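You operate a simulated robot arm through the tools that you are given. There is no shell and no other tool.

You run a simulated robot arm. Do the job below in one go: nothing can be reset, and whatever is moved stays where it is left.

TASK
Clamp the grey grooved bar, sand its brown scale off and lay it on the black mat.
Fine: put the yellow sanding block back and free the clamp after sanding. Set down upright: yellow sanding block. What is to be rubbed or washed off counts as gone when no trace of it is left.
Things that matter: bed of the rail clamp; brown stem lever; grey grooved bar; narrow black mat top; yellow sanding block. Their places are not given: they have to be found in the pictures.

It is judged by the outcome, as a careful person would: the job done as asked, and still so three seconds after it is handed in. It fails if anything else is knocked over, pushed out of place, dropped, spilled or broken.

THE ROBOT
A 7-joint arm with a three-finger gripper, fixed in place. Base frame: the origin is on the floor under the middle of its stand, x ahead of it, y to its left, z up. Readings come in mm, degrees, newtons and seconds.
It reaches about 1342 mm from its shoulder. Its first joint turns from -166.0 to 166.0 degrees. Payload 2.69 kg.
The TCP is the grasp point between the finger pads, 30 mm short of the fingertips. In the tool frame z runs along the fingers and y along their closing line. The gripper opens to 128 mm; its body begins 117 mm behind the TCP.
Orientation is that of the tool frame in the base frame, as a unit quaternion [x, y, z, w]. With the fingers straight down and closing along the base's y, the tool's x points along the base's -x, its y along +y and its z along -z.

THE INTERFACE
- The arm moves only by the tool drive_tool. Its argument "rows" is a list of rows, each a list of 6 numbers: the shift along the tool's x, y, z in units of 40 mm (1.0 is 40 mm), then the turn, a rotation vector about the tool's x, y, z in units of 6 degrees (1.0 is 6 degrees). In form: [[tx, ty, tz, ax, ay, az], ...]. A call has 1 to 20 rows; each row shifts and turns the commanded pose from where the row before left it, along the tool's axes as they then stand. "grip" is the finger opening in mm, from 0 to 128, set as the call begins (left out, the last holds). A call with a number of a shift or a turn outside -1 to 1 is refused whole. Each row takes 0.2 s and may step no farther than 50 mm and 8.6 degrees from the row before; otherwise, or with a gripper value out of range, the whole call is refused. A pose out of reach is approached as far as the arm can. The call stops where the force on the tool passes 90 N (or 10 N more than at its start, if that is more) or the arm is blocked; 0.2 s more then pass. The fingers move at their own pace (about 127 mm/s each) and stop on an object; they squeeze with about 24 N. The grip force told is the motor's: it shows also when the fingers shut on nothing. Time passes only in rows, and 0.2 s behind the last, so rows that do not move let the fingers close. It gives the time, the measured TCP pose, the force on the tool (base axes), the opening and the grip force at its end, in the units of the frame above (readings bear some noise), with the torque about the TCP (base axes, N m) and any sound that the robot's microphone picked up.
- Cameras (640 x 400 px; columns grow to the right, rows downward): "scene" is fixed at [398.3, -499.6, 1544.6]; the picture's right is [0.98, -0.20, 0.00], its down [-0.11, -0.55, -0.83] and it looks along [0.17, 0.81, -0.56] (base axes); focal length 361 px, centre (320, 200). "wrist" rides on the gripper at [58, 54, -131] in the tool frame; the picture's right is [-0.68, 0.74, 0.00], its down [-0.62, -0.57, -0.55] and it looks along [-0.40, -0.37, 0.84] (tool axes); focal length 234 px, centre (320, 200).
- snapshot(camera): a new picture of that camera. The clock stands still meanwhile.
- raise_lower(by): moves the trunk up (or, below 0, down) by that many mm; the arm rides with it, the base frame stays. It gives what a move gives, with no picture.
- measure_at(camera, pixels): for up to 12 pixels [column, row] of the newest picture of that camera ("zoom" is the newest enlarged one), the place [x, y, z] in the base frame of the surface seen there, good to about 2 mm. The clock stands still meanwhile.
- enlarge(camera, box): a new picture of the part [left, top, right, bottom] of that camera's present view, enlarged. The clock stands still meanwhile.
- job_done(): hands the job in; it is judged then, once.

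Open the gripper and draw the arm clear of the work before you hand the job in, unless the task says otherwise.

The tools are called after ">>>" as a command line: name --pt "numbers of a row" for each row, then --argument value for the rest, lists and objects as JSON in quotes. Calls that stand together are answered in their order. drive_tool: Moves the arm, as the interface text tells. Its arguments: {"type":"object","properties":{"rows":{"type":"array","items":{"type":"array","items":{"type":"number"}}},"grip":{"type":"number"}},"required":["rows"]} The other tools are called the same way: raise_lower (by) moves the trunk up or down; snapshot (camera) takes a picture; measure_at (camera, pixels) gives the place of the surface under pixels of a picture; enlarge (camera, box) takes an enlarged picture of a part of a camera's view; job_done () hands the job in.

At the start:

```text
t: 0.0
tool_pos: [402.9, 441.9, 1138.1]
orientation: [0.0, 1.0, 0.001, 0.001]
contact_force: [-0.1, 0.0, 0.3]
torque: [0.05, -0.04, 0.02]
width: 128.0
grip_force: 0.0
trunk travel left (down, up): [-150.0, 200.0]
```

scene: 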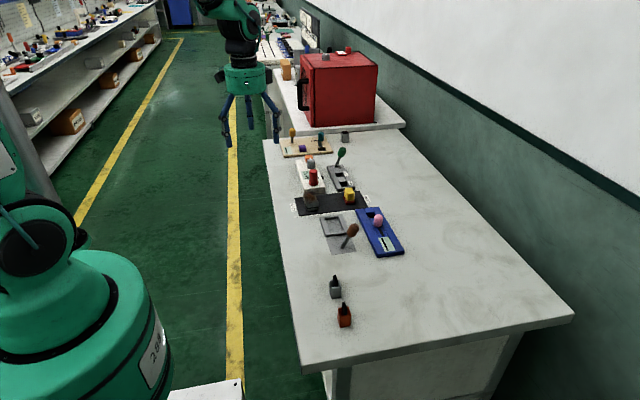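
wrist: 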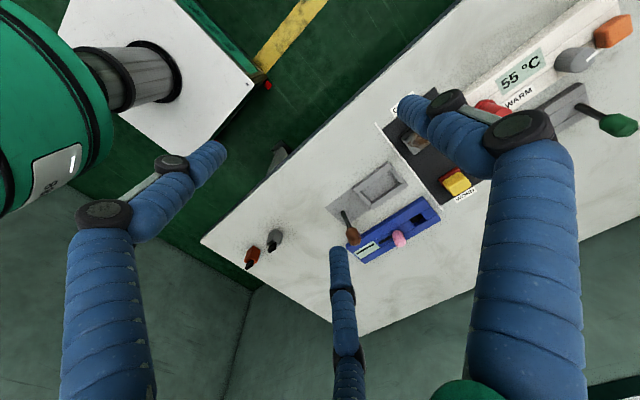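

The scene shows a bench with small items around pixels (290-400, 130-330). I enlarge the working area to identify the objects.

>>> enlarge --camera "scene" --box '[270, 120, 420, 214]'

>>> enlarge --camera "scene" --box '[280, 180, 430, 274]'

>>> enlarge --camera "wrist" --box '[310, 40, 560, 280]'

```text
4.26 times, centred on (345, 167) of scene
```

zoom: 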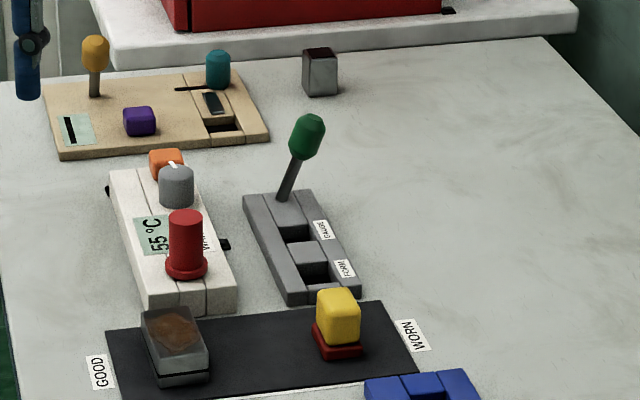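

```text
4.26 times, centred on (355, 227) of scene
```

zoom: 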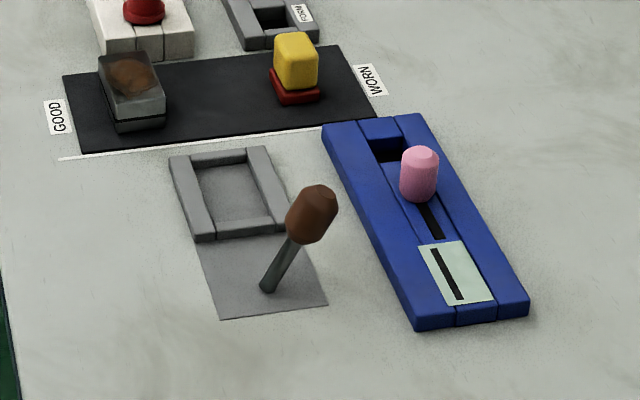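

```text
1.67 times, centred on (435, 160) of wrist
```

zoom: 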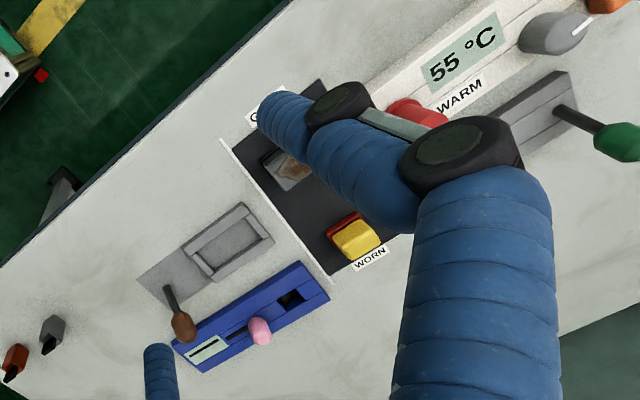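

I see a bar with a brown patch on the mat (~(312,200)), the yellow block with red base (~(349,196)), a brown lever (~(351,231)) with a tray-like bed. I enlarge each more.

>>> enlarge --camera "scene" --box '[285, 180, 365, 230]'

>>> enlarge --camera "scene" --box '[310, 205, 390, 255]'

>>> enlarge --camera "scene" --box '[280, 120, 360, 170]'

>>> enlarge --camera "scene" --box '[300, 140, 380, 190]'

>>> enlarge --camera "scene" --box '[310, 265, 390, 335]'

```text
8.00 times, centred on (325, 205) of scene
```

zoom: 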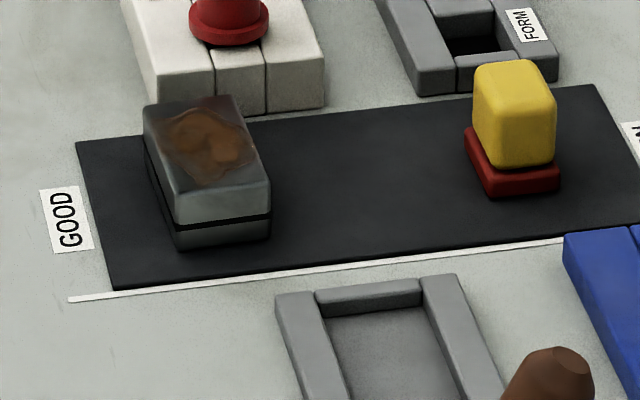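

```text
8.00 times, centred on (350, 230) of scene
```

zoom: 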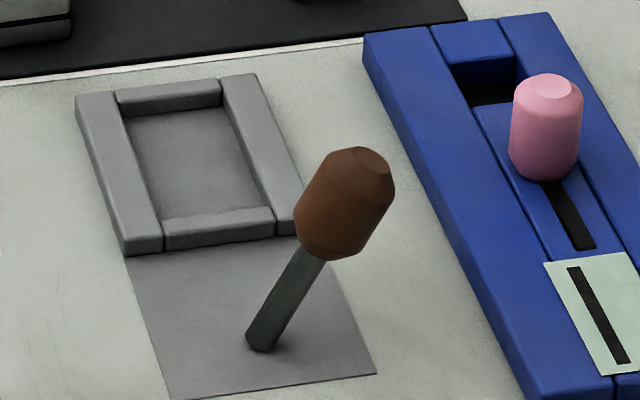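

```text
8.00 times, centred on (320, 145) of scene
```

zoom: 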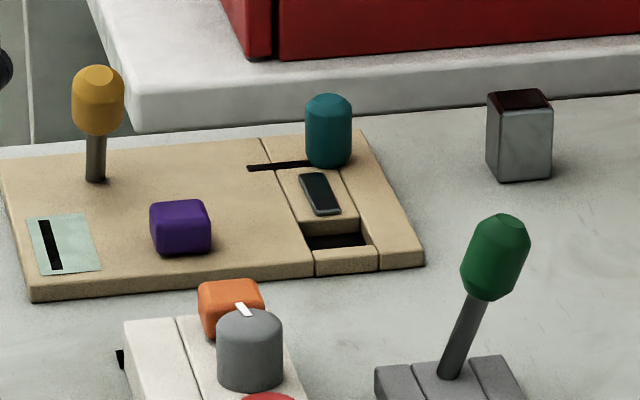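

```text
8.00 times, centred on (340, 165) of scene
```

zoom: 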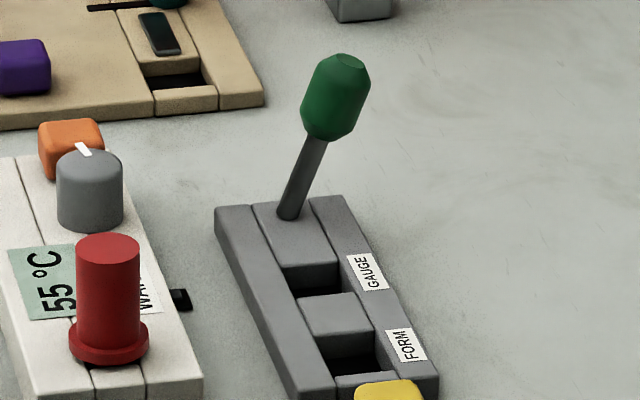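

```text
5.71 times, centred on (350, 300) of scene
```

zoom: 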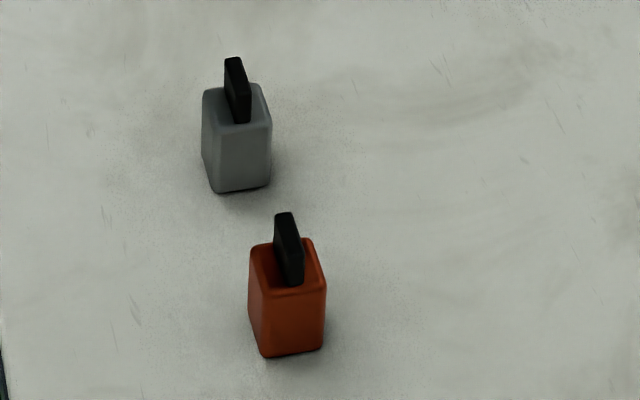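

The bar (grey with dark groove, brown scale on top) and the yellow block both stand on the mat; the clamp bed is the rimmed tray with the brown lever. I'll measure points on these in a fresh zoom.

>>> enlarge --camera "scene" --box '[285, 180, 365, 230]'

>>> measure_at --camera "zoom" --pixels '[[150, 107], [228, 99], [265, 180], [178, 193], [182, 248], [268, 238], [205, 145], [478, 75], [545, 70], [550, 160], [493, 165], [515, 75]]'

>>> measure_at --camera "zoom" --pixels '[[80, 145], [595, 88], [115, 288], [635, 230], [490, 194], [558, 188], [467, 135], [65, 220], [350, 180], [280, 298], [455, 280], [370, 330]]'

>>> enlarge --camera "scene" --box '[310, 205, 390, 255]'

>>> measure_at --camera "zoom" --pixels '[[80, 100], [112, 94], [222, 80], [255, 78], [125, 248], [158, 245], [272, 230], [296, 226], [200, 170], [140, 115], [218, 105], [168, 220]]'

>>> measure_at --camera "zoom" --pixels '[[262, 345], [300, 285], [345, 160], [375, 160], [335, 240], [310, 210], [380, 215], [175, 395], [373, 373], [135, 265], [325, 250], [345, 200]]'

```text
8.00 times, centred on (325, 205) of scene
```

zoom: 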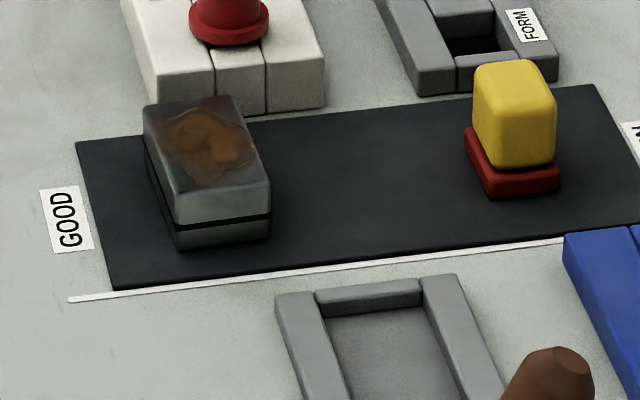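

```text
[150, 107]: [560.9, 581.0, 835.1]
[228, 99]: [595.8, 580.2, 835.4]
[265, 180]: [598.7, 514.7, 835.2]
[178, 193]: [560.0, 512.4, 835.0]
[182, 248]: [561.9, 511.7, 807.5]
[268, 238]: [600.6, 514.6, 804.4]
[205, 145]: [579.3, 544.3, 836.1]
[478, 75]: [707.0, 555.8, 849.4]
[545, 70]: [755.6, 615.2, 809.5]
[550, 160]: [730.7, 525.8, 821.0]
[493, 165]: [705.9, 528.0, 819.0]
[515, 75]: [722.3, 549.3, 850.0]
```

```text
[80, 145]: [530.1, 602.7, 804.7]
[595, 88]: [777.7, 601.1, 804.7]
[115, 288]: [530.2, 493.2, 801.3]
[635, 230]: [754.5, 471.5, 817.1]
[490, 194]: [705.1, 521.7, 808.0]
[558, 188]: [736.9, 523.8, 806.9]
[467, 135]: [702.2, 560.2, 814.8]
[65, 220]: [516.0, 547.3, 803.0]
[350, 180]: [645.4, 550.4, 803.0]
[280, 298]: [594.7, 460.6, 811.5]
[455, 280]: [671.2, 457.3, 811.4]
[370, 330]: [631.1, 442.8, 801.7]
```

```text
8.00 times, centred on (350, 230) of scene
```

zoom: 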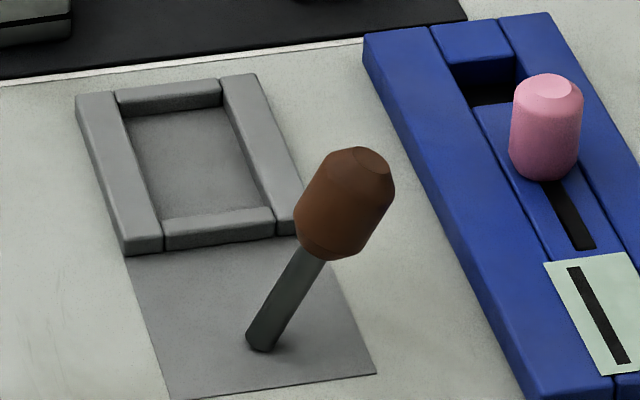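

```text
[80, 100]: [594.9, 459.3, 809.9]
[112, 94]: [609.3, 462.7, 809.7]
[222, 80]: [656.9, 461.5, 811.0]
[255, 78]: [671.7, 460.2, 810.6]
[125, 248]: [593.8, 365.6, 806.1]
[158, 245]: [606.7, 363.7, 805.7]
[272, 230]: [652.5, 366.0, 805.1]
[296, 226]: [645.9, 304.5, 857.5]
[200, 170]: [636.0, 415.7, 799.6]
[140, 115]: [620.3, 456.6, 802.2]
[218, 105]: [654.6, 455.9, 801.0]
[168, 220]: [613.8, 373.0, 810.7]
```

```text
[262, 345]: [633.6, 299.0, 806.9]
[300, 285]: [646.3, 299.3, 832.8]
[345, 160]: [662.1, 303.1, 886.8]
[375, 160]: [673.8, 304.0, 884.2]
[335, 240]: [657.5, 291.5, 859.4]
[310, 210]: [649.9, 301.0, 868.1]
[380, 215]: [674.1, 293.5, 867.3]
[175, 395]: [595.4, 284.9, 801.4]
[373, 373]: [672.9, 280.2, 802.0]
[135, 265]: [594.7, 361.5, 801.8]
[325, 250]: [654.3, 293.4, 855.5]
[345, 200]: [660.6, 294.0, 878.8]
```

Bar is about x 560–600, y 512–581, top z 835; bed inner area x 609–657, y 373–453; lever stem base near (633,299) leaning to +x. I'll partially close the fingers in the air to learn their geometry.

>>> drive_tool --pt "0 0 0 0 0 0" --pt "0 0 0 0 0 0" --pt "0 0 0 0 0 0" --grip 40

>>> snapshot --camera "wrist"

>>> enlarge --camera "scene" --box '[180, 50, 300, 150]'

```text
t: 0.8
tool_pos: [403.4, 442.2, 1137.9]
orientation: [0.0, 1.0, 0.0, 0.001]
contact_force: [-0.4, 0.2, -0.5]
torque: [0.01, 0.0, 0.02]
width: 39.8
grip_force: 0.1
trunk travel left (down, up): [-150.0, 200.0]
```

```text
taken
```

wrist: 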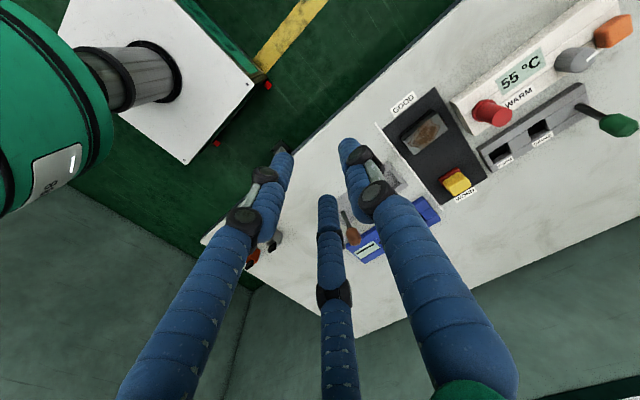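

```text
4.00 times, centred on (240, 100) of scene
```

zoom: 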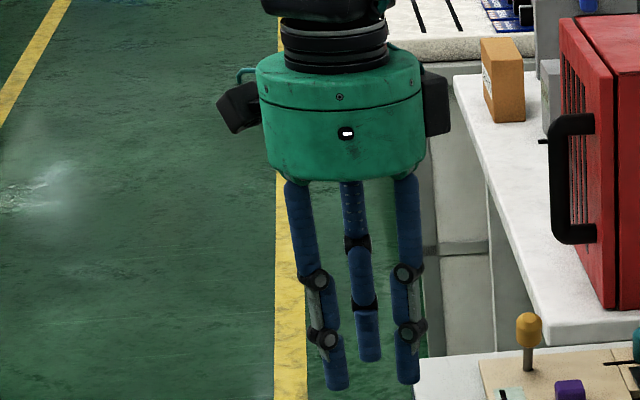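

The fingertips appear at about (283,155), (328,200), (348,145); I measure their places to get the finger layout.

>>> measure_at --camera "wrist" --pixels '[[283, 157], [278, 165], [271, 185], [327, 200], [328, 215], [348, 145], [345, 150], [355, 165], [265, 235], [338, 225], [340, 145], [285, 180]]'

>>> measure_at --camera "zoom" --pixels '[[337, 388], [327, 370], [345, 370], [369, 360], [362, 345], [378, 345], [408, 382], [398, 370], [418, 370], [336, 350], [369, 320], [408, 350]]'

```text
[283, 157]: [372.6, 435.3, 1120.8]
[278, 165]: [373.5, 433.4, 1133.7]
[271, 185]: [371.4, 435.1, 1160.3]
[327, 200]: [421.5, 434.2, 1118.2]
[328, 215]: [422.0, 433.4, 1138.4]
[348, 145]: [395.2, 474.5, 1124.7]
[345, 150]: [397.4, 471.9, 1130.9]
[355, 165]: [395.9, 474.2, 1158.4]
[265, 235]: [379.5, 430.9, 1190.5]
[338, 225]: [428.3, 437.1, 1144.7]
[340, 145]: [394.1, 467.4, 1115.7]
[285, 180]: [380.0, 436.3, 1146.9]
```

```text
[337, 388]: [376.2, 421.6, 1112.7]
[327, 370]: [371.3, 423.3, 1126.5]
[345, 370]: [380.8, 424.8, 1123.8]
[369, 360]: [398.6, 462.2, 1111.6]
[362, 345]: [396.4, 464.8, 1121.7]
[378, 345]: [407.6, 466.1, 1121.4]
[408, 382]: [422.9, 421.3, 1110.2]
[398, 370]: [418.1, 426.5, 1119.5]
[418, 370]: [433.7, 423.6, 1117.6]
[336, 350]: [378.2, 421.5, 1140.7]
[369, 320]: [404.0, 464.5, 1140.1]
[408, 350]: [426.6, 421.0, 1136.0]
```

The two-finger side sits at tool −y with fingers at about ±25 mm in tool x, the single finger at +y, so the bar (70 mm long in y, 40 mm wide in x) should be gripped across x. I turn the tool +90° about its z in the air.

>>> drive_tool --pt "0 0 0 0 0 1" --pt "0 0 0 0 0 1" --pt "0 0 0 0 0 1" --pt "0 0 0 0 0 1" --pt "0 0 0 0 0 1" --pt "0 0 0 0 0 1" --pt "0 0 0 0 0 1" --pt "0 0 0 0 0 1" --pt "0 0 0 0 0 1" --pt "0 0 0 0 0 1" --pt "0 0 0 0 0 1" --pt "0 0 0 0 0 1" --pt "0 0 0 0 0 1" --pt "0 0 0 0 0 1" --pt "0 0 0 0 0 1" --grip 128

```text
t: 4.0
tool_pos: [402.5, 441.5, 1138.8]
orientation: [0.707, 0.707, 0.0, 0.0]
contact_force: [-0.1, 0.5, 0.3]
torque: [0.03, 0.02, 0.01]
width: 128.2
grip_force: 0.1
trunk travel left (down, up): [-150.0, 200.0]
```

The tool now has x along +Y, y along +X, z down. I move to about (716, 503, 1000) to look at the clamp with the wrist camera.

>>> drive_tool --pt "0.172 0.87 0.383 0 0 0" --pt "0.172 0.87 0.383 0 0 0" --pt "0.172 0.87 0.383 0 0 0" --pt "0.172 0.87 0.383 0 0 0" --pt "0.172 0.87 0.383 0 0 0" --pt "0.172 0.87 0.383 0 0 0" --pt "0.172 0.87 0.383 0 0 0" --pt "0.172 0.87 0.383 0 0 0" --pt "0.172 0.87 0.383 0 0 0"

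>>> snapshot --camera "wrist"

```text
t: 6.0
tool_pos: [715.3, 504.7, 999.5]
orientation: [0.707, 0.707, 0.0, -0.001]
contact_force: [0.2, -0.6, -0.7]
torque: [0.02, 0.0, -0.02]
width: 128.1
grip_force: 0.3
trunk travel left (down, up): [-150.0, 200.0]
```

```text
taken
```

wrist: 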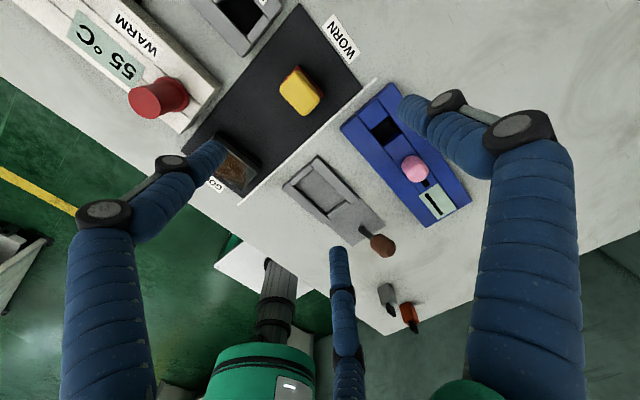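

The wrist view now shows the clamp bed at (325,190), lever at (378,242), yellow block at (300,90) and bar at (235,165). I enlarge and measure details.

>>> enlarge --camera "wrist" --box '[270, 140, 430, 260]'

>>> enlarge --camera "wrist" --box '[170, 20, 380, 210]'

>>> measure_at --camera "wrist" --pixels '[[283, 188], [319, 157], [372, 242], [325, 190], [300, 90], [160, 97], [413, 168], [378, 242], [345, 130], [460, 190], [190, 130], [205, 75]]'

```text
3.33 times, centred on (350, 200) of wrist
```

zoom: 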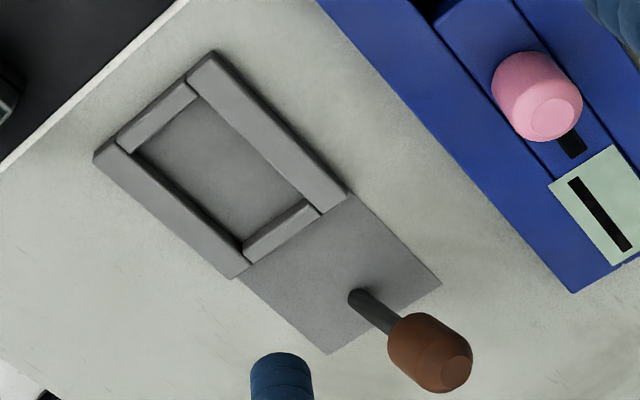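

```text
2.11 times, centred on (275, 115) of wrist
```

zoom: 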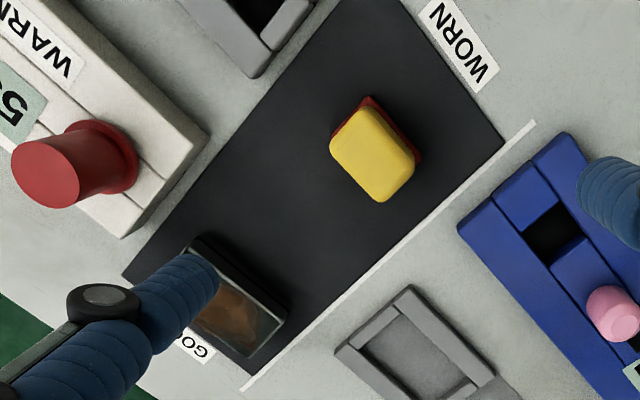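

```text
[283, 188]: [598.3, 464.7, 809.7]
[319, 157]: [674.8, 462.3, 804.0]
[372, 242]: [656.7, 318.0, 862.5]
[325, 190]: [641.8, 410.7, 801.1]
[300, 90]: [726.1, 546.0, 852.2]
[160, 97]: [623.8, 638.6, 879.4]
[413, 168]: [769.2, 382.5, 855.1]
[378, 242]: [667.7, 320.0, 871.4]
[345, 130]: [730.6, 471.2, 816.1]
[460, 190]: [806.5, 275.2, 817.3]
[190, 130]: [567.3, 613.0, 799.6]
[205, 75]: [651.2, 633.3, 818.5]
```

Everything is located; lever handle centre is about (663, 306, 872), leaning to +x from its foot at (633, 305). I move above the bar at (580, 546.5) with opening 90 and check.

>>> drive_tool --pt "0.261 -0.845 0.434 0 0 0" --pt "0.261 -0.845 0.434 0 0 0" --pt "0.261 -0.845 0.434 0 0 0" --pt "0.261 -0.845 0.434 0 0 0" --pt "0 0 0 0 0 0" --grip 90

>>> enlarge --camera "scene" --box '[270, 130, 390, 220]'

>>> snapshot --camera "wrist"

```text
t: 7.2
tool_pos: [580.1, 547.2, 930.8]
orientation: [0.707, 0.707, 0.001, 0.0]
contact_force: [1.0, 0.7, 1.1]
torque: [-0.01, -0.02, -0.01]
width: 90.2
grip_force: 0.0
trunk travel left (down, up): [-150.0, 200.0]
```

```text
4.44 times, centred on (330, 175) of scene
```

zoom: 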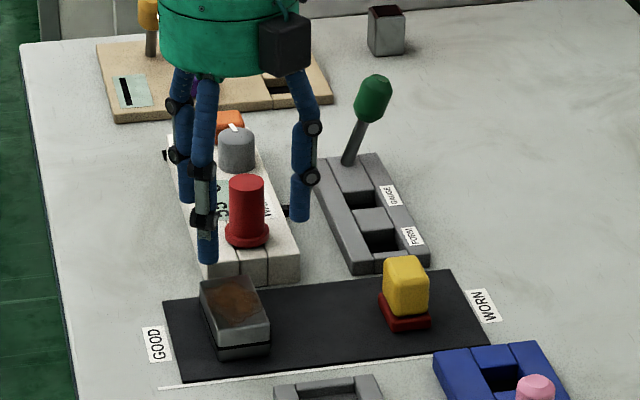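

```text
taken
```

wrist: 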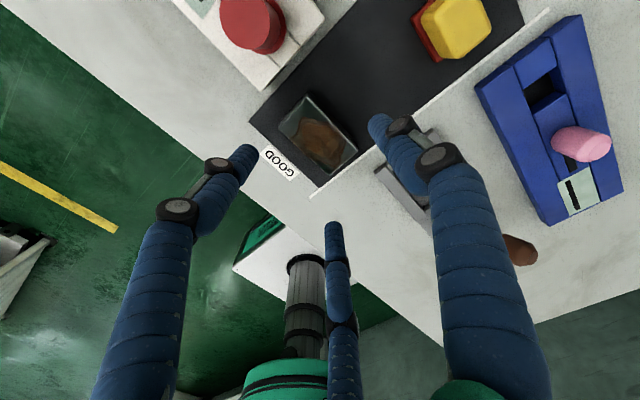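

The open fingers straddle the bar with clearances on all sides. I descend to TCP z ≈ 846 (fingertips at ≈ 816).

>>> drive_tool --pt "0 0 0.53 0 0 0" --pt "0 0 0.53 0 0 0" --pt "0 0 0.53 0 0 0" --pt "0 0 0.53 0 0 0"

>>> snapshot --camera "wrist"

>>> enlarge --camera "scene" --box '[270, 140, 390, 230]'

```text
t: 8.2
tool_pos: [581.9, 546.7, 847.4]
orientation: [0.706, 0.708, 0.001, 0.0]
contact_force: [-2.6, 8.2, 10.1]
torque: [0.42, 0.28, -0.04]
width: 104.8
grip_force: 7.3
trunk travel left (down, up): [-150.0, 200.0]
```

```text
taken
```

wrist: 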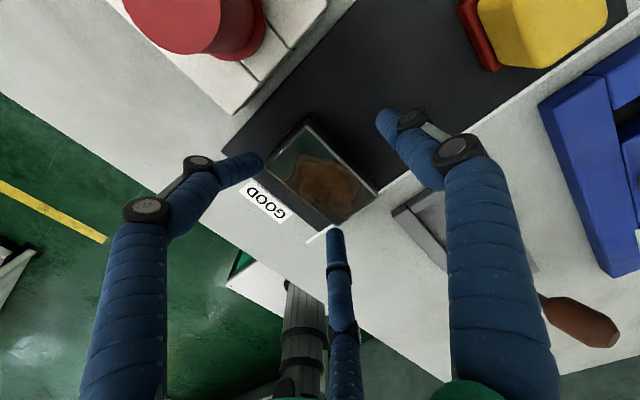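

```text
4.44 times, centred on (330, 185) of scene
```

zoom: 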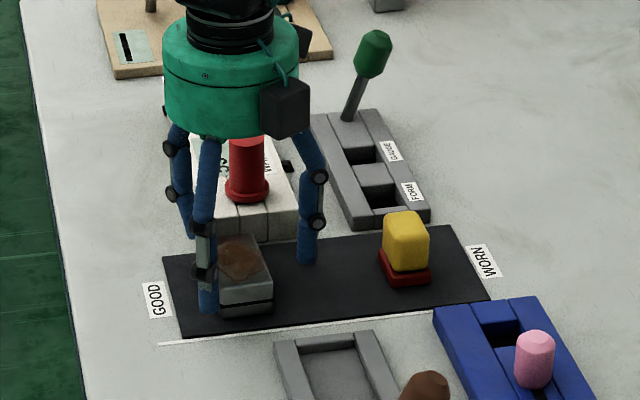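

The readings show contact (10 N, opening forced from 90 to 104.8), so something touches the fingers. I measure the fingertips and the bar in these pictures.

>>> measure_at --camera "wrist" --pixels '[[258, 158], [245, 165], [335, 235], [337, 250], [382, 115], [390, 125], [303, 122], [378, 195], [270, 165], [332, 225], [325, 175], [430, 135]]'

>>> measure_at --camera "zoom" --pixels '[[208, 305], [200, 290], [215, 290], [190, 230], [307, 258], [300, 250], [315, 250], [222, 308], [272, 300], [270, 285], [240, 245], [205, 250]]'

>>> enlarge --camera "scene" --box '[295, 175, 355, 215]'

>>> enlarge --camera "wrist" --box '[220, 90, 420, 260]'

```text
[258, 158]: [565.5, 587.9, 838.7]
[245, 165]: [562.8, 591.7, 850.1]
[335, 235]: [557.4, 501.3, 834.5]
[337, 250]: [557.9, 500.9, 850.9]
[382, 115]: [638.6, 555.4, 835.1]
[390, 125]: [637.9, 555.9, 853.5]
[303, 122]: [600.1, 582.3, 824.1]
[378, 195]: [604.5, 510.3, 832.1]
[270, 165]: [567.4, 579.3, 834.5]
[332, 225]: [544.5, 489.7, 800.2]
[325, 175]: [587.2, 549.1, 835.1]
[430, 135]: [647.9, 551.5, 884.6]
```

```text
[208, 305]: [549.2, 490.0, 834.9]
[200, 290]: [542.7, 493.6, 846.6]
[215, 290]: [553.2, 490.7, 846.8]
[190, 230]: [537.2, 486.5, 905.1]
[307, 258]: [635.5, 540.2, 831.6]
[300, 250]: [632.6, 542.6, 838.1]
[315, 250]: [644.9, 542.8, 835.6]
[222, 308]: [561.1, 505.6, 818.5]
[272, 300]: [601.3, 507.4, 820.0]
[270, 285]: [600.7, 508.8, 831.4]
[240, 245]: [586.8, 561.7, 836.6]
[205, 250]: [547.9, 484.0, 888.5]
```

```text
10.00 times, centred on (325, 195) of scene
```

zoom: 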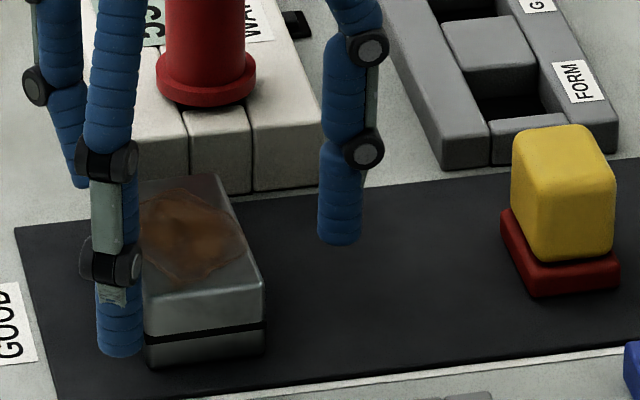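

```text
2.35 times, centred on (320, 175) of wrist
```

zoom: 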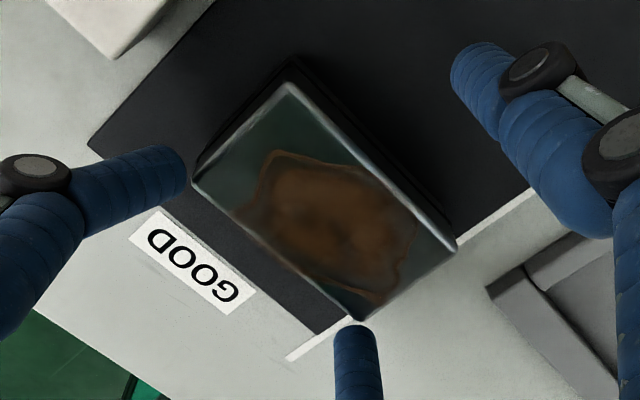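

The fingers are a radial three-jaw set (120° apart), so the +y rear finger is touching the bar's back end and nudged it ~5 mm toward −y. I open fully in place to release the contact before going up.

>>> drive_tool --pt "0 0 0 0 0 0" --pt "0 0 0 0 0 0" --grip 128

>>> enlarge --camera "wrist" --box '[220, 90, 420, 260]'

>>> enlarge --camera "scene" --box '[285, 165, 365, 220]'

```text
t: 8.8
tool_pos: [578.8, 546.2, 846.3]
orientation: [0.707, 0.707, 0.0, 0.0]
contact_force: [0.4, -0.4, 0.3]
torque: [-0.02, -0.02, -0.02]
width: 128.3
grip_force: 0.0
trunk travel left (down, up): [-150.0, 200.0]
```

```text
2.35 times, centred on (320, 175) of wrist
```

zoom: 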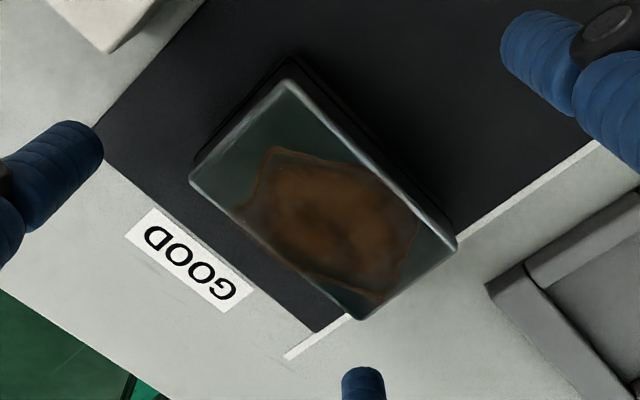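

```text
7.27 times, centred on (325, 192) of scene
```

zoom: 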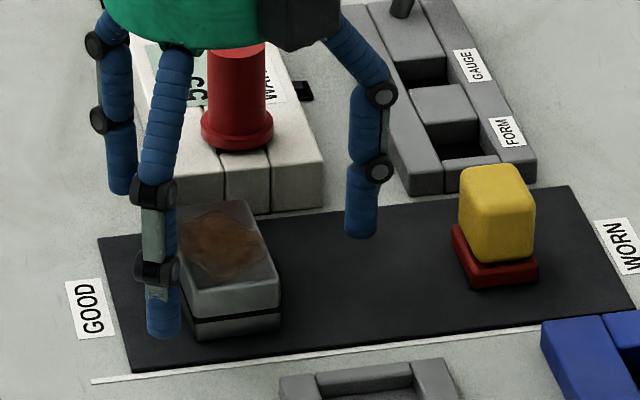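

Contact is gone now (force ≈ 0). I measure the bar's present corners from both views.

>>> measure_at --camera "zoom" --pixels '[[188, 310], [278, 287], [278, 305], [278, 325], [200, 333], [250, 205], [225, 240], [185, 275], [165, 330], [150, 320], [355, 230], [373, 220]]'

>>> enlarge --camera "wrist" --box '[270, 105, 400, 235]'

>>> measure_at --camera "wrist" --pixels '[[303, 127], [412, 193], [372, 224], [304, 169], [342, 128], [355, 145], [330, 190], [320, 170], [340, 170], [375, 215], [407, 188], [306, 134]]'

```text
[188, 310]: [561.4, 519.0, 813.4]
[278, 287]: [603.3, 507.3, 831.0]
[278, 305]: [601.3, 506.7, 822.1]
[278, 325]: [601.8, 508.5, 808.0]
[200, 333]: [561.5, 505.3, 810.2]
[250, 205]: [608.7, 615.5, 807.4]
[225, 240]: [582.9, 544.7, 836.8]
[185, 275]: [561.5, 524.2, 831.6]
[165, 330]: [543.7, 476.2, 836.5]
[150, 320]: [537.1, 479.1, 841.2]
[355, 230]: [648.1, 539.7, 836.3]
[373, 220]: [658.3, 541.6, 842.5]
```

```text
3.08 times, centred on (335, 170) of wrist
```

zoom: 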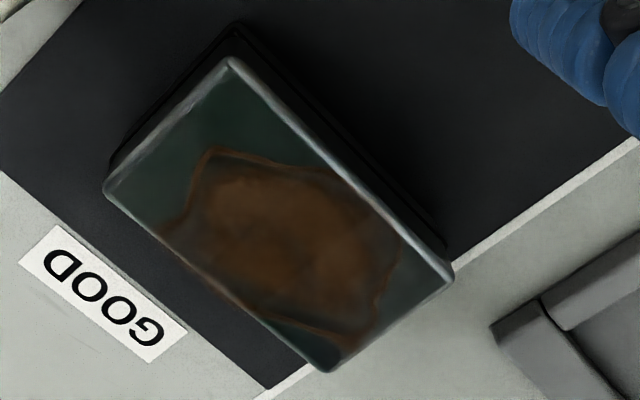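

```text
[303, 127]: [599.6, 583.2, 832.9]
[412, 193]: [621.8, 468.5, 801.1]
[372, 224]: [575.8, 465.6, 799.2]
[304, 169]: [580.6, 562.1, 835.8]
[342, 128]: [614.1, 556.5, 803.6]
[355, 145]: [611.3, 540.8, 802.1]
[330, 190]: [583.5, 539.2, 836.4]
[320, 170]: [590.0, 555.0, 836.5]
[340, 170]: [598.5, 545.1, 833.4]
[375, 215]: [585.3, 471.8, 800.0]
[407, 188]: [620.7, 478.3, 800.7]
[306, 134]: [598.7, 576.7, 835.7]
```

I need proper pixel mapping; I measure the corners directly in the newest zoom at (230,62), (450,275), (325,368), (107,190).

>>> measure_at --camera "zoom" --pixels '[[230, 64], [446, 275], [325, 364], [110, 190], [340, 165], [215, 280], [165, 130], [390, 320], [275, 215], [285, 110], [400, 225], [270, 320]]'

```text
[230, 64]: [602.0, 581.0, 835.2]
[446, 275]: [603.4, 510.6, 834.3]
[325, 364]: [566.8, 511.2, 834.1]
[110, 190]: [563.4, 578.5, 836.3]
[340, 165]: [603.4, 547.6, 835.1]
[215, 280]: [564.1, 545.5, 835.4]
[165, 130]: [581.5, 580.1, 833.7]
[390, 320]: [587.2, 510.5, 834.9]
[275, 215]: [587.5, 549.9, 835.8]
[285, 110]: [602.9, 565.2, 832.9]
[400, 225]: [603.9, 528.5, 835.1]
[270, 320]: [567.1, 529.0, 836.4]
```

The bar now lies at about x 562–603, y 509–580, still flat on the mat. Because of the radial jaws, I place the TCP ~12 mm to the −x side of the bar centre so the two fingers meet its −x face, then lower slightly.

>>> drive_tool --pt "-0.055 -0.22 0.083 0 0 0" --pt "0 0 0 0 0 0"

>>> drive_tool --pt "0 0 0 0 0 0" --pt "0 0 0 0 0 0" --grip 80

>>> enlarge --camera "wrist" --box '[240, 90, 420, 260]'

>>> enlarge --camera "scene" --box '[285, 165, 365, 220]'

```text
t: 9.4
tool_pos: [570.6, 543.1, 842.7]
orientation: [0.708, 0.707, 0.0, 0.0]
contact_force: [0.3, 0.0, 0.9]
torque: [0.02, 0.03, -0.01]
width: 128.0
grip_force: 0.0
trunk travel left (down, up): [-150.0, 200.0]
```

```text
t: 10.0
tool_pos: [571.2, 543.9, 843.7]
orientation: [0.708, 0.706, 0.0, 0.0]
contact_force: [0.5, 1.0, -0.4]
torque: [0.02, 0.0, -0.02]
width: 80.0
grip_force: 0.1
trunk travel left (down, up): [-150.0, 200.0]
```

```text
2.35 times, centred on (330, 175) of wrist
```

zoom: 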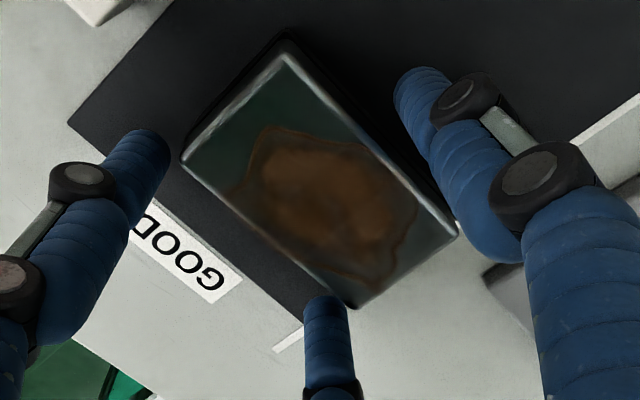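

```text
7.27 times, centred on (325, 192) of scene
```

zoom: 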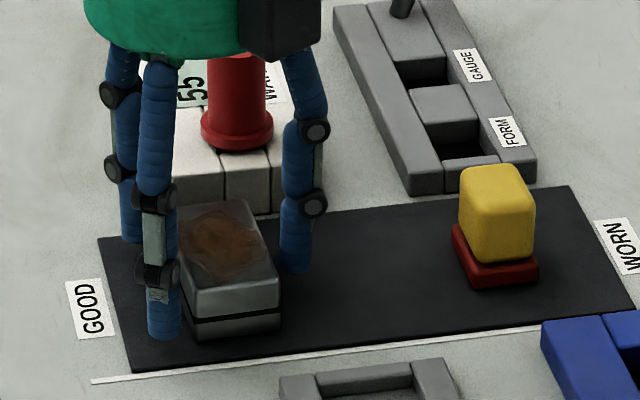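

No contact yet at opening 80 and both rear fingers line up with the bar's −x face. I close fully onto the bar.

>>> drive_tool --pt "0 0 0 0 0 0" --pt "0 0 0 0 0 0" --grip 62

>>> enlarge --camera "wrist" --box '[240, 90, 420, 260]'

```text
t: 10.6
tool_pos: [570.8, 543.7, 842.9]
orientation: [0.707, 0.707, 0.0, -0.001]
contact_force: [1.0, 0.9, 0.1]
torque: [0.0, 0.01, 0.0]
width: 62.9
grip_force: 0.3
trunk travel left (down, up): [-150.0, 200.0]
```

```text
2.35 times, centred on (330, 175) of wrist
```

zoom: 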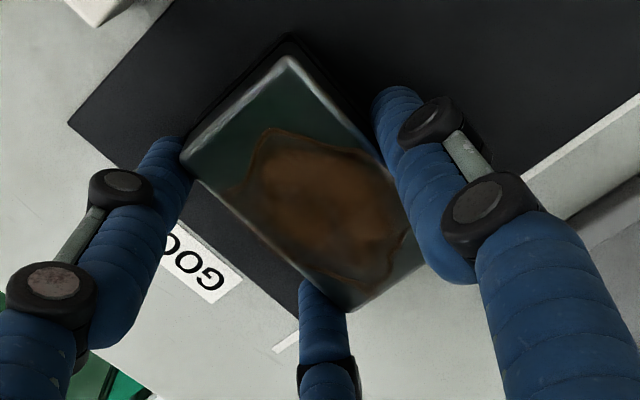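

All three fingers are now close around the bar with its −x face against the two-finger side. I close to squeeze.

>>> drive_tool --pt "0 0 0 0 0 0" --pt "0 0 0 0 0 0" --pt "0 0 0 0 0 0" --grip 10

>>> enlarge --camera "wrist" --box '[240, 90, 420, 260]'

>>> enlarge --camera "scene" --box '[285, 165, 365, 220]'

```text
t: 11.4
tool_pos: [571.6, 543.5, 843.9]
orientation: [0.707, 0.707, 0.0, 0.001]
contact_force: [0.9, 0.5, 1.8]
torque: [0.01, -0.13, 0.0]
width: 61.3
grip_force: 24.1
trunk travel left (down, up): [-150.0, 200.0]
```

```text
2.35 times, centred on (330, 175) of wrist
```

zoom: 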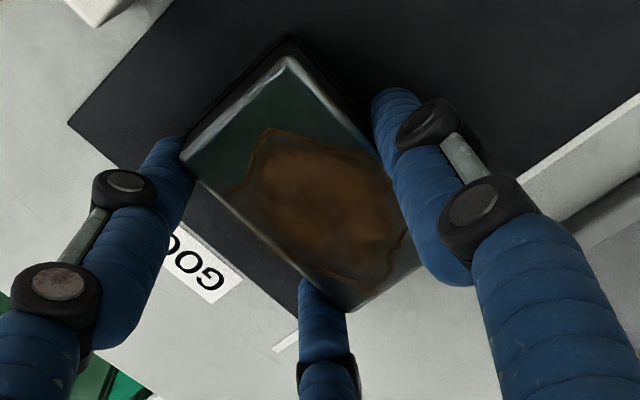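

```text
7.27 times, centred on (325, 192) of scene
```

zoom: 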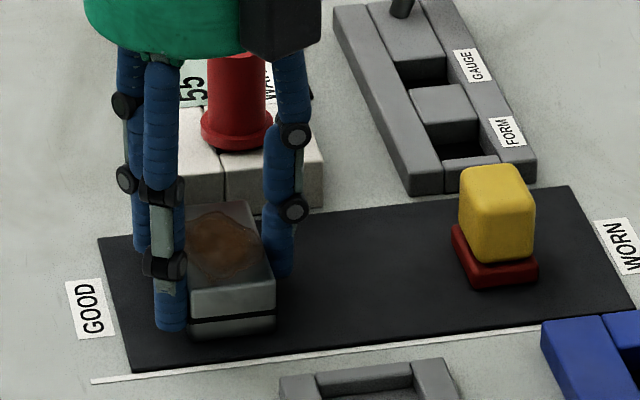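

Gripped at 61 mm opening with 24 N. I measure the bar's position relative to the TCP, then lift a bit.

>>> measure_at --camera "zoom" --pixels '[[194, 293], [272, 283], [272, 305], [272, 322], [193, 310], [193, 330], [230, 240], [248, 205], [172, 325], [160, 320], [182, 320], [280, 268]]'

>>> drive_tool --pt "0 0 -0.25 0 0 0" --pt "0 0 -0.5 0 0 0" --pt "0 0 -0.5 0 0 0"

>>> enlarge --camera "scene" --box '[285, 165, 365, 220]'

>>> enlarge --camera "wrist" --box '[240, 90, 420, 260]'

```text
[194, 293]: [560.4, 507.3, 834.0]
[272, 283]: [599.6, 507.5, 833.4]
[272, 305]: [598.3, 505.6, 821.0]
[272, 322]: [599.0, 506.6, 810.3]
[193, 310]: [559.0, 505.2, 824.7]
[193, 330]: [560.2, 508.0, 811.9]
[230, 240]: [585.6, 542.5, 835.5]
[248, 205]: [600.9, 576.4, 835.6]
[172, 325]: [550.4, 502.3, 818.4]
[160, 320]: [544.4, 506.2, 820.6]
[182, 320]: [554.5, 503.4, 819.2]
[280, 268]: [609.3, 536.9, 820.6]
```

```text
t: 12.2
tool_pos: [571.5, 544.1, 892.9]
orientation: [0.707, 0.707, 0.0, 0.0]
contact_force: [-0.2, -0.4, -1.7]
torque: [0.03, 0.0, -0.01]
width: 61.4
grip_force: 24.0
trunk travel left (down, up): [-150.0, 200.0]
```

```text
7.27 times, centred on (325, 192) of scene
```

zoom: 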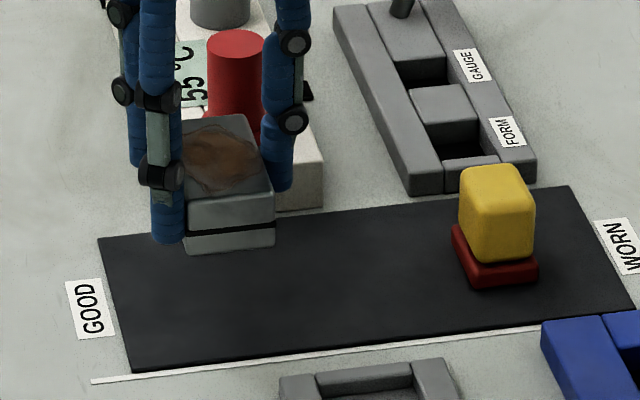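

```text
2.35 times, centred on (330, 175) of wrist
```

zoom: 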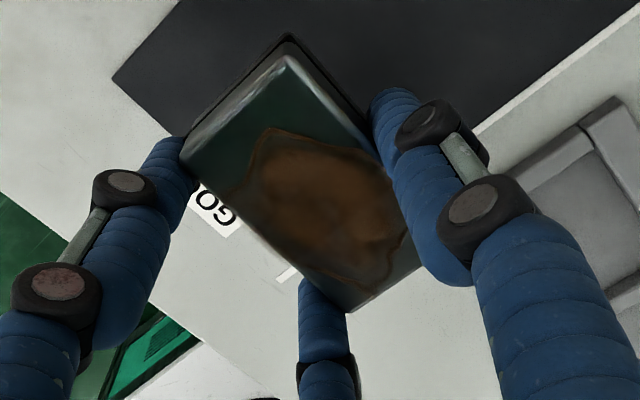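

The bar hangs level in the grip (offset from TCP ≈ (+8.5, −1.8)). I measure the bed's inner edges more precisely in a fresh zoom.

>>> enlarge --camera "scene" --box '[315, 208, 359, 240]'

```text
12.50 times, centred on (337, 224) of scene
```

zoom: 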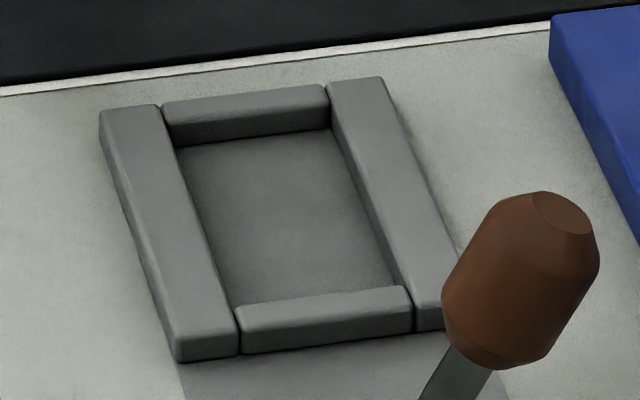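

The bed's inner edges show at left (200,225), right (370,190), back (250,118) and front (320,297); I measure points on both sides of those edges.

>>> measure_at --camera "zoom" --pixels '[[175, 165], [200, 240], [225, 310], [333, 100], [350, 150], [372, 195], [250, 110], [290, 104], [280, 302], [350, 296], [110, 120], [180, 345]]'

>>> measure_at --camera "zoom" --pixels '[[290, 210], [200, 170], [370, 265], [320, 140], [378, 80], [425, 180], [145, 240], [260, 340], [400, 320], [230, 96], [310, 88], [250, 280]]'

```text
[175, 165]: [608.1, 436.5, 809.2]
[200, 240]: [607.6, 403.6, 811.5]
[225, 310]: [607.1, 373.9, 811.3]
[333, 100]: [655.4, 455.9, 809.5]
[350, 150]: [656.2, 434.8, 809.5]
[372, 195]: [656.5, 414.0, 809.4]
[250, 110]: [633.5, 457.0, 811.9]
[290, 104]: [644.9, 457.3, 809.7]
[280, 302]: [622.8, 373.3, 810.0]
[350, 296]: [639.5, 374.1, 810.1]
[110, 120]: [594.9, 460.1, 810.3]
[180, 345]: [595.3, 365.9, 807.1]
```

```text
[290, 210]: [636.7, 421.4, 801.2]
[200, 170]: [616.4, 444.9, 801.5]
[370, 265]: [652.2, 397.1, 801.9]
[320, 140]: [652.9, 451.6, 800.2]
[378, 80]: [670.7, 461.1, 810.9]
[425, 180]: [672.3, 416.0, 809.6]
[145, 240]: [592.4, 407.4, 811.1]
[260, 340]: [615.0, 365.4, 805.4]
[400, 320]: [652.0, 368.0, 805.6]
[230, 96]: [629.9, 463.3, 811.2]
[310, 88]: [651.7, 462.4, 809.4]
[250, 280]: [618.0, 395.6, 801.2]
```

Bed inner opening is x 609–655, y 375–455, centre ≈ (632, 415). I measure the lifted bar more precisely to get its offset from the TCP.

>>> enlarge --camera "scene" --box '[298, 172, 328, 202]'

```text
13.33 times, centred on (313, 187) of scene
```

zoom: 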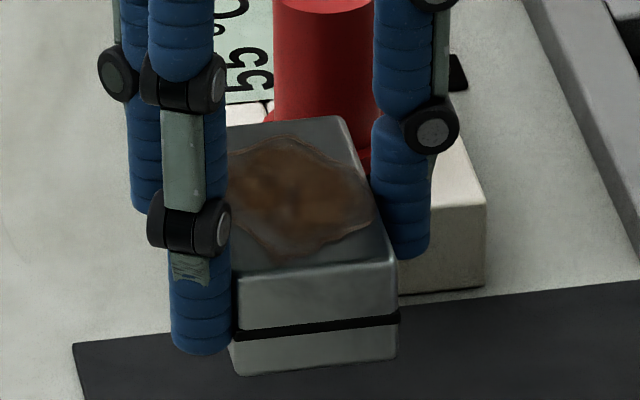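

The fingertip reaches near the black groove band, about 10–12 mm above the bar's underside. I measure these.

>>> measure_at --camera "zoom" --pixels '[[240, 283], [240, 325], [238, 365], [392, 268], [393, 300], [394, 355], [320, 290], [200, 348], [200, 330], [338, 120], [235, 130], [405, 252]]'

>>> measure_at --camera "zoom" --pixels '[[245, 278], [380, 262], [320, 269], [320, 300], [320, 350], [280, 372], [360, 362], [280, 200], [250, 125], [320, 120], [285, 122], [310, 323]]'

```text
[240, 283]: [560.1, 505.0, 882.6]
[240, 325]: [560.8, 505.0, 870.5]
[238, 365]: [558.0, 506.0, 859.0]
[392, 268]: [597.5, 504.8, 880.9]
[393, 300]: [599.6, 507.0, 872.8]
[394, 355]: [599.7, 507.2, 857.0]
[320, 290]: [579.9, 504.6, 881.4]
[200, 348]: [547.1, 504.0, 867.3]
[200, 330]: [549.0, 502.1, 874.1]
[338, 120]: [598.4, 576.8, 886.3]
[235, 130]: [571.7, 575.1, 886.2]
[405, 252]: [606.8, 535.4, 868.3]
```

```text
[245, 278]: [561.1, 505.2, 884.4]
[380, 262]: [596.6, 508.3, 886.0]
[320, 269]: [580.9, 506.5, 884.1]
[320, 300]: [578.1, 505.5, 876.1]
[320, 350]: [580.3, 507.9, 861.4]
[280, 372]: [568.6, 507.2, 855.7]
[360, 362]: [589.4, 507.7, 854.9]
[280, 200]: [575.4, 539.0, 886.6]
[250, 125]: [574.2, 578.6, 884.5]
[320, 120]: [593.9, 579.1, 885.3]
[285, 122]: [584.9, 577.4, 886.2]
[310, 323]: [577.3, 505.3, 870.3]
```

Bar centre is at TCP + (8.2, −2.1), bottom 40 mm below TCP, fingertips 13 mm above its underside. I carry it to above the bed at TCP (623.8, 417.1).

>>> drive_tool --pt "-0.794 0.327 0 0 0 0" --pt "-0.794 0.327 0 0 0 0" --pt "-0.794 0.327 0 0 0 0" --pt "-0.794 0.327 0 0 0 0" --pt "0 0 0 0 0 0"

>>> enlarge --camera "scene" --box '[310, 190, 360, 240]'

>>> snapshot --camera "wrist"

```text
t: 13.4
tool_pos: [623.4, 415.6, 891.3]
orientation: [0.707, 0.708, 0.0, 0.0]
contact_force: [-0.3, 0.1, -1.1]
torque: [0.03, 0.01, -0.02]
width: 61.0
grip_force: 23.9
trunk travel left (down, up): [-150.0, 200.0]
```

```text
8.00 times, centred on (335, 215) of scene
```

zoom: 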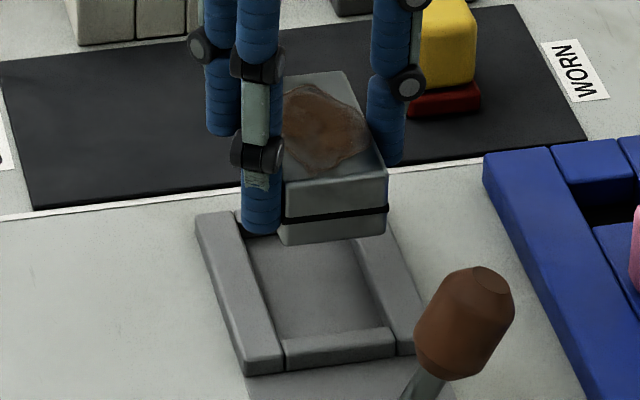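

```text
taken
```

wrist: 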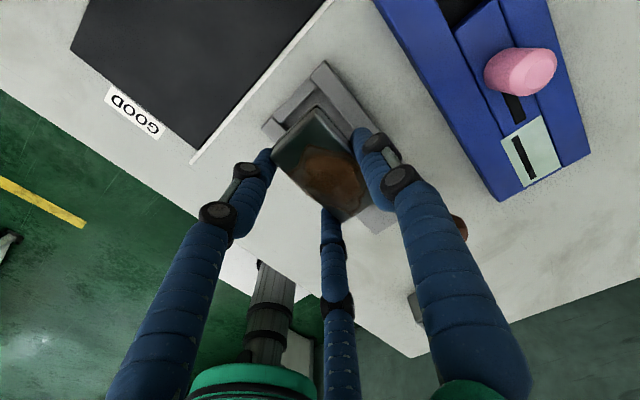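

I check bar against bed here: front face bottom from (285,243) to (386,234), and the rail inner edges in the same picture.

>>> measure_at --camera "zoom" --pixels '[[288, 200], [287, 225], [287, 240], [382, 185], [384, 210], [384, 230], [330, 195], [335, 235], [330, 75], [300, 78], [270, 320], [382, 315]]'

>>> measure_at --camera "zoom" --pixels '[[272, 335], [265, 310], [275, 360], [240, 365], [385, 320], [378, 300], [390, 340], [320, 337], [360, 333], [262, 228], [250, 225], [388, 155]]'

```text
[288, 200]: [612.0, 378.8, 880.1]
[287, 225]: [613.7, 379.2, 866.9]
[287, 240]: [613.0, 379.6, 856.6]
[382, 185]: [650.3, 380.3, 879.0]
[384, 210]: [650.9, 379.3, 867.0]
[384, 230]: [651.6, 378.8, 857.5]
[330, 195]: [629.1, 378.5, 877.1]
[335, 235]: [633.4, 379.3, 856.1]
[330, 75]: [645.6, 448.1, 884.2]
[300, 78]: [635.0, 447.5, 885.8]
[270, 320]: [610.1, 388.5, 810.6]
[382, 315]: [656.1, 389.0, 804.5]
```

```text
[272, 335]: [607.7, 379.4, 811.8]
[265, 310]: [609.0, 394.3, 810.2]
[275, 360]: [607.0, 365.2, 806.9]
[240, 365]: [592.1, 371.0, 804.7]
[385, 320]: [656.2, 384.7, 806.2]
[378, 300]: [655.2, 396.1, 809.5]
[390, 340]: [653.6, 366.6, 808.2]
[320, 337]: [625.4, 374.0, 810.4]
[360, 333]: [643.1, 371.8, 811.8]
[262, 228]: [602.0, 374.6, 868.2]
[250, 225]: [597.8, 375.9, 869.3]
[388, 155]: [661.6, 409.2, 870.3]
```

The bar (x 612–652, y 379–449) is centred over the opening. I lower 44 mm, then look.

>>> drive_tool --pt "0.02 0 0.4 0 0 0" --pt "0 0 0.4 0 0 0" --pt "0 0 0.3 0 0 0"

>>> enlarge --camera "scene" --box '[310, 195, 360, 245]'

```text
t: 14.2
tool_pos: [623.8, 417.8, 849.6]
orientation: [0.707, 0.707, 0.0, 0.0]
contact_force: [0.0, 0.4, -2.1]
torque: [-0.02, 0.04, -0.02]
width: 61.1
grip_force: 23.9
trunk travel left (down, up): [-150.0, 200.0]
```

```text
8.00 times, centred on (335, 220) of scene
```

zoom: 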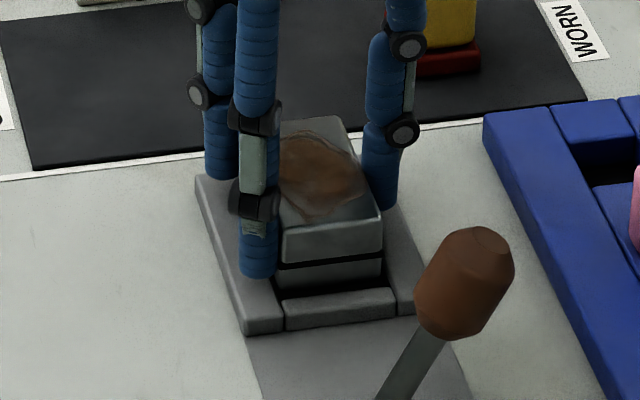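

The bar is just entering the bed with clear gaps all round. I lower the last 8 mm in small steps, watching the force.

>>> drive_tool --pt "0 0 0.06 0 0 0" --pt "0 0 0.06 0 0 0" --pt "0 0 0.04 0 0 0"

```text
t: 15.0
tool_pos: [622.9, 416.7, 842.9]
orientation: [0.707, 0.707, 0.0, 0.0]
contact_force: [-0.3, -0.3, -1.7]
torque: [-0.03, -0.01, 0.03]
width: 61.1
grip_force: 24.2
trunk travel left (down, up): [-150.0, 200.0]
```

Still hanging (−1.7 N = weight), so not yet on the floor. I go down another 1–2 mm steps.

>>> drive_tool --pt "0 0 0.03 0 0 0"

>>> drive_tool --pt "0 0 0.03 0 0 0"

>>> enlarge --camera "scene" --box '[310, 195, 360, 245]'

```text
t: 15.4
tool_pos: [623.8, 418.1, 842.0]
orientation: [0.707, 0.707, 0.0, 0.0]
contact_force: [-0.5, 0.3, -1.6]
torque: [-0.02, 0.06, 0.0]
width: 61.2
grip_force: 24.0
trunk travel left (down, up): [-150.0, 200.0]
```

```text
t: 15.8
tool_pos: [624.2, 417.2, 840.0]
orientation: [0.707, 0.707, 0.0, 0.0]
contact_force: [-0.2, -0.3, -1.3]
torque: [-0.03, 0.06, -0.03]
width: 60.8
grip_force: 24.0
trunk travel left (down, up): [-150.0, 200.0]
```

```text
8.00 times, centred on (335, 220) of scene
```

zoom: 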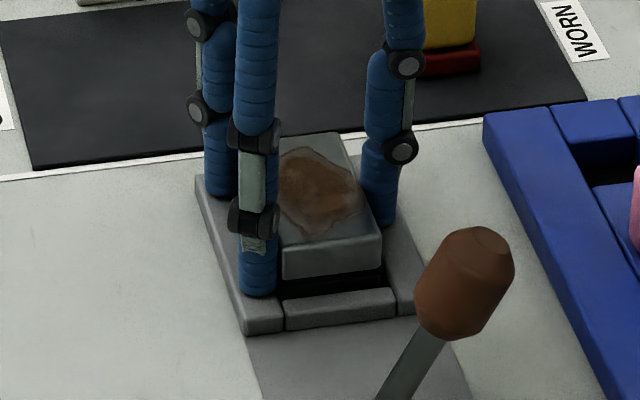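

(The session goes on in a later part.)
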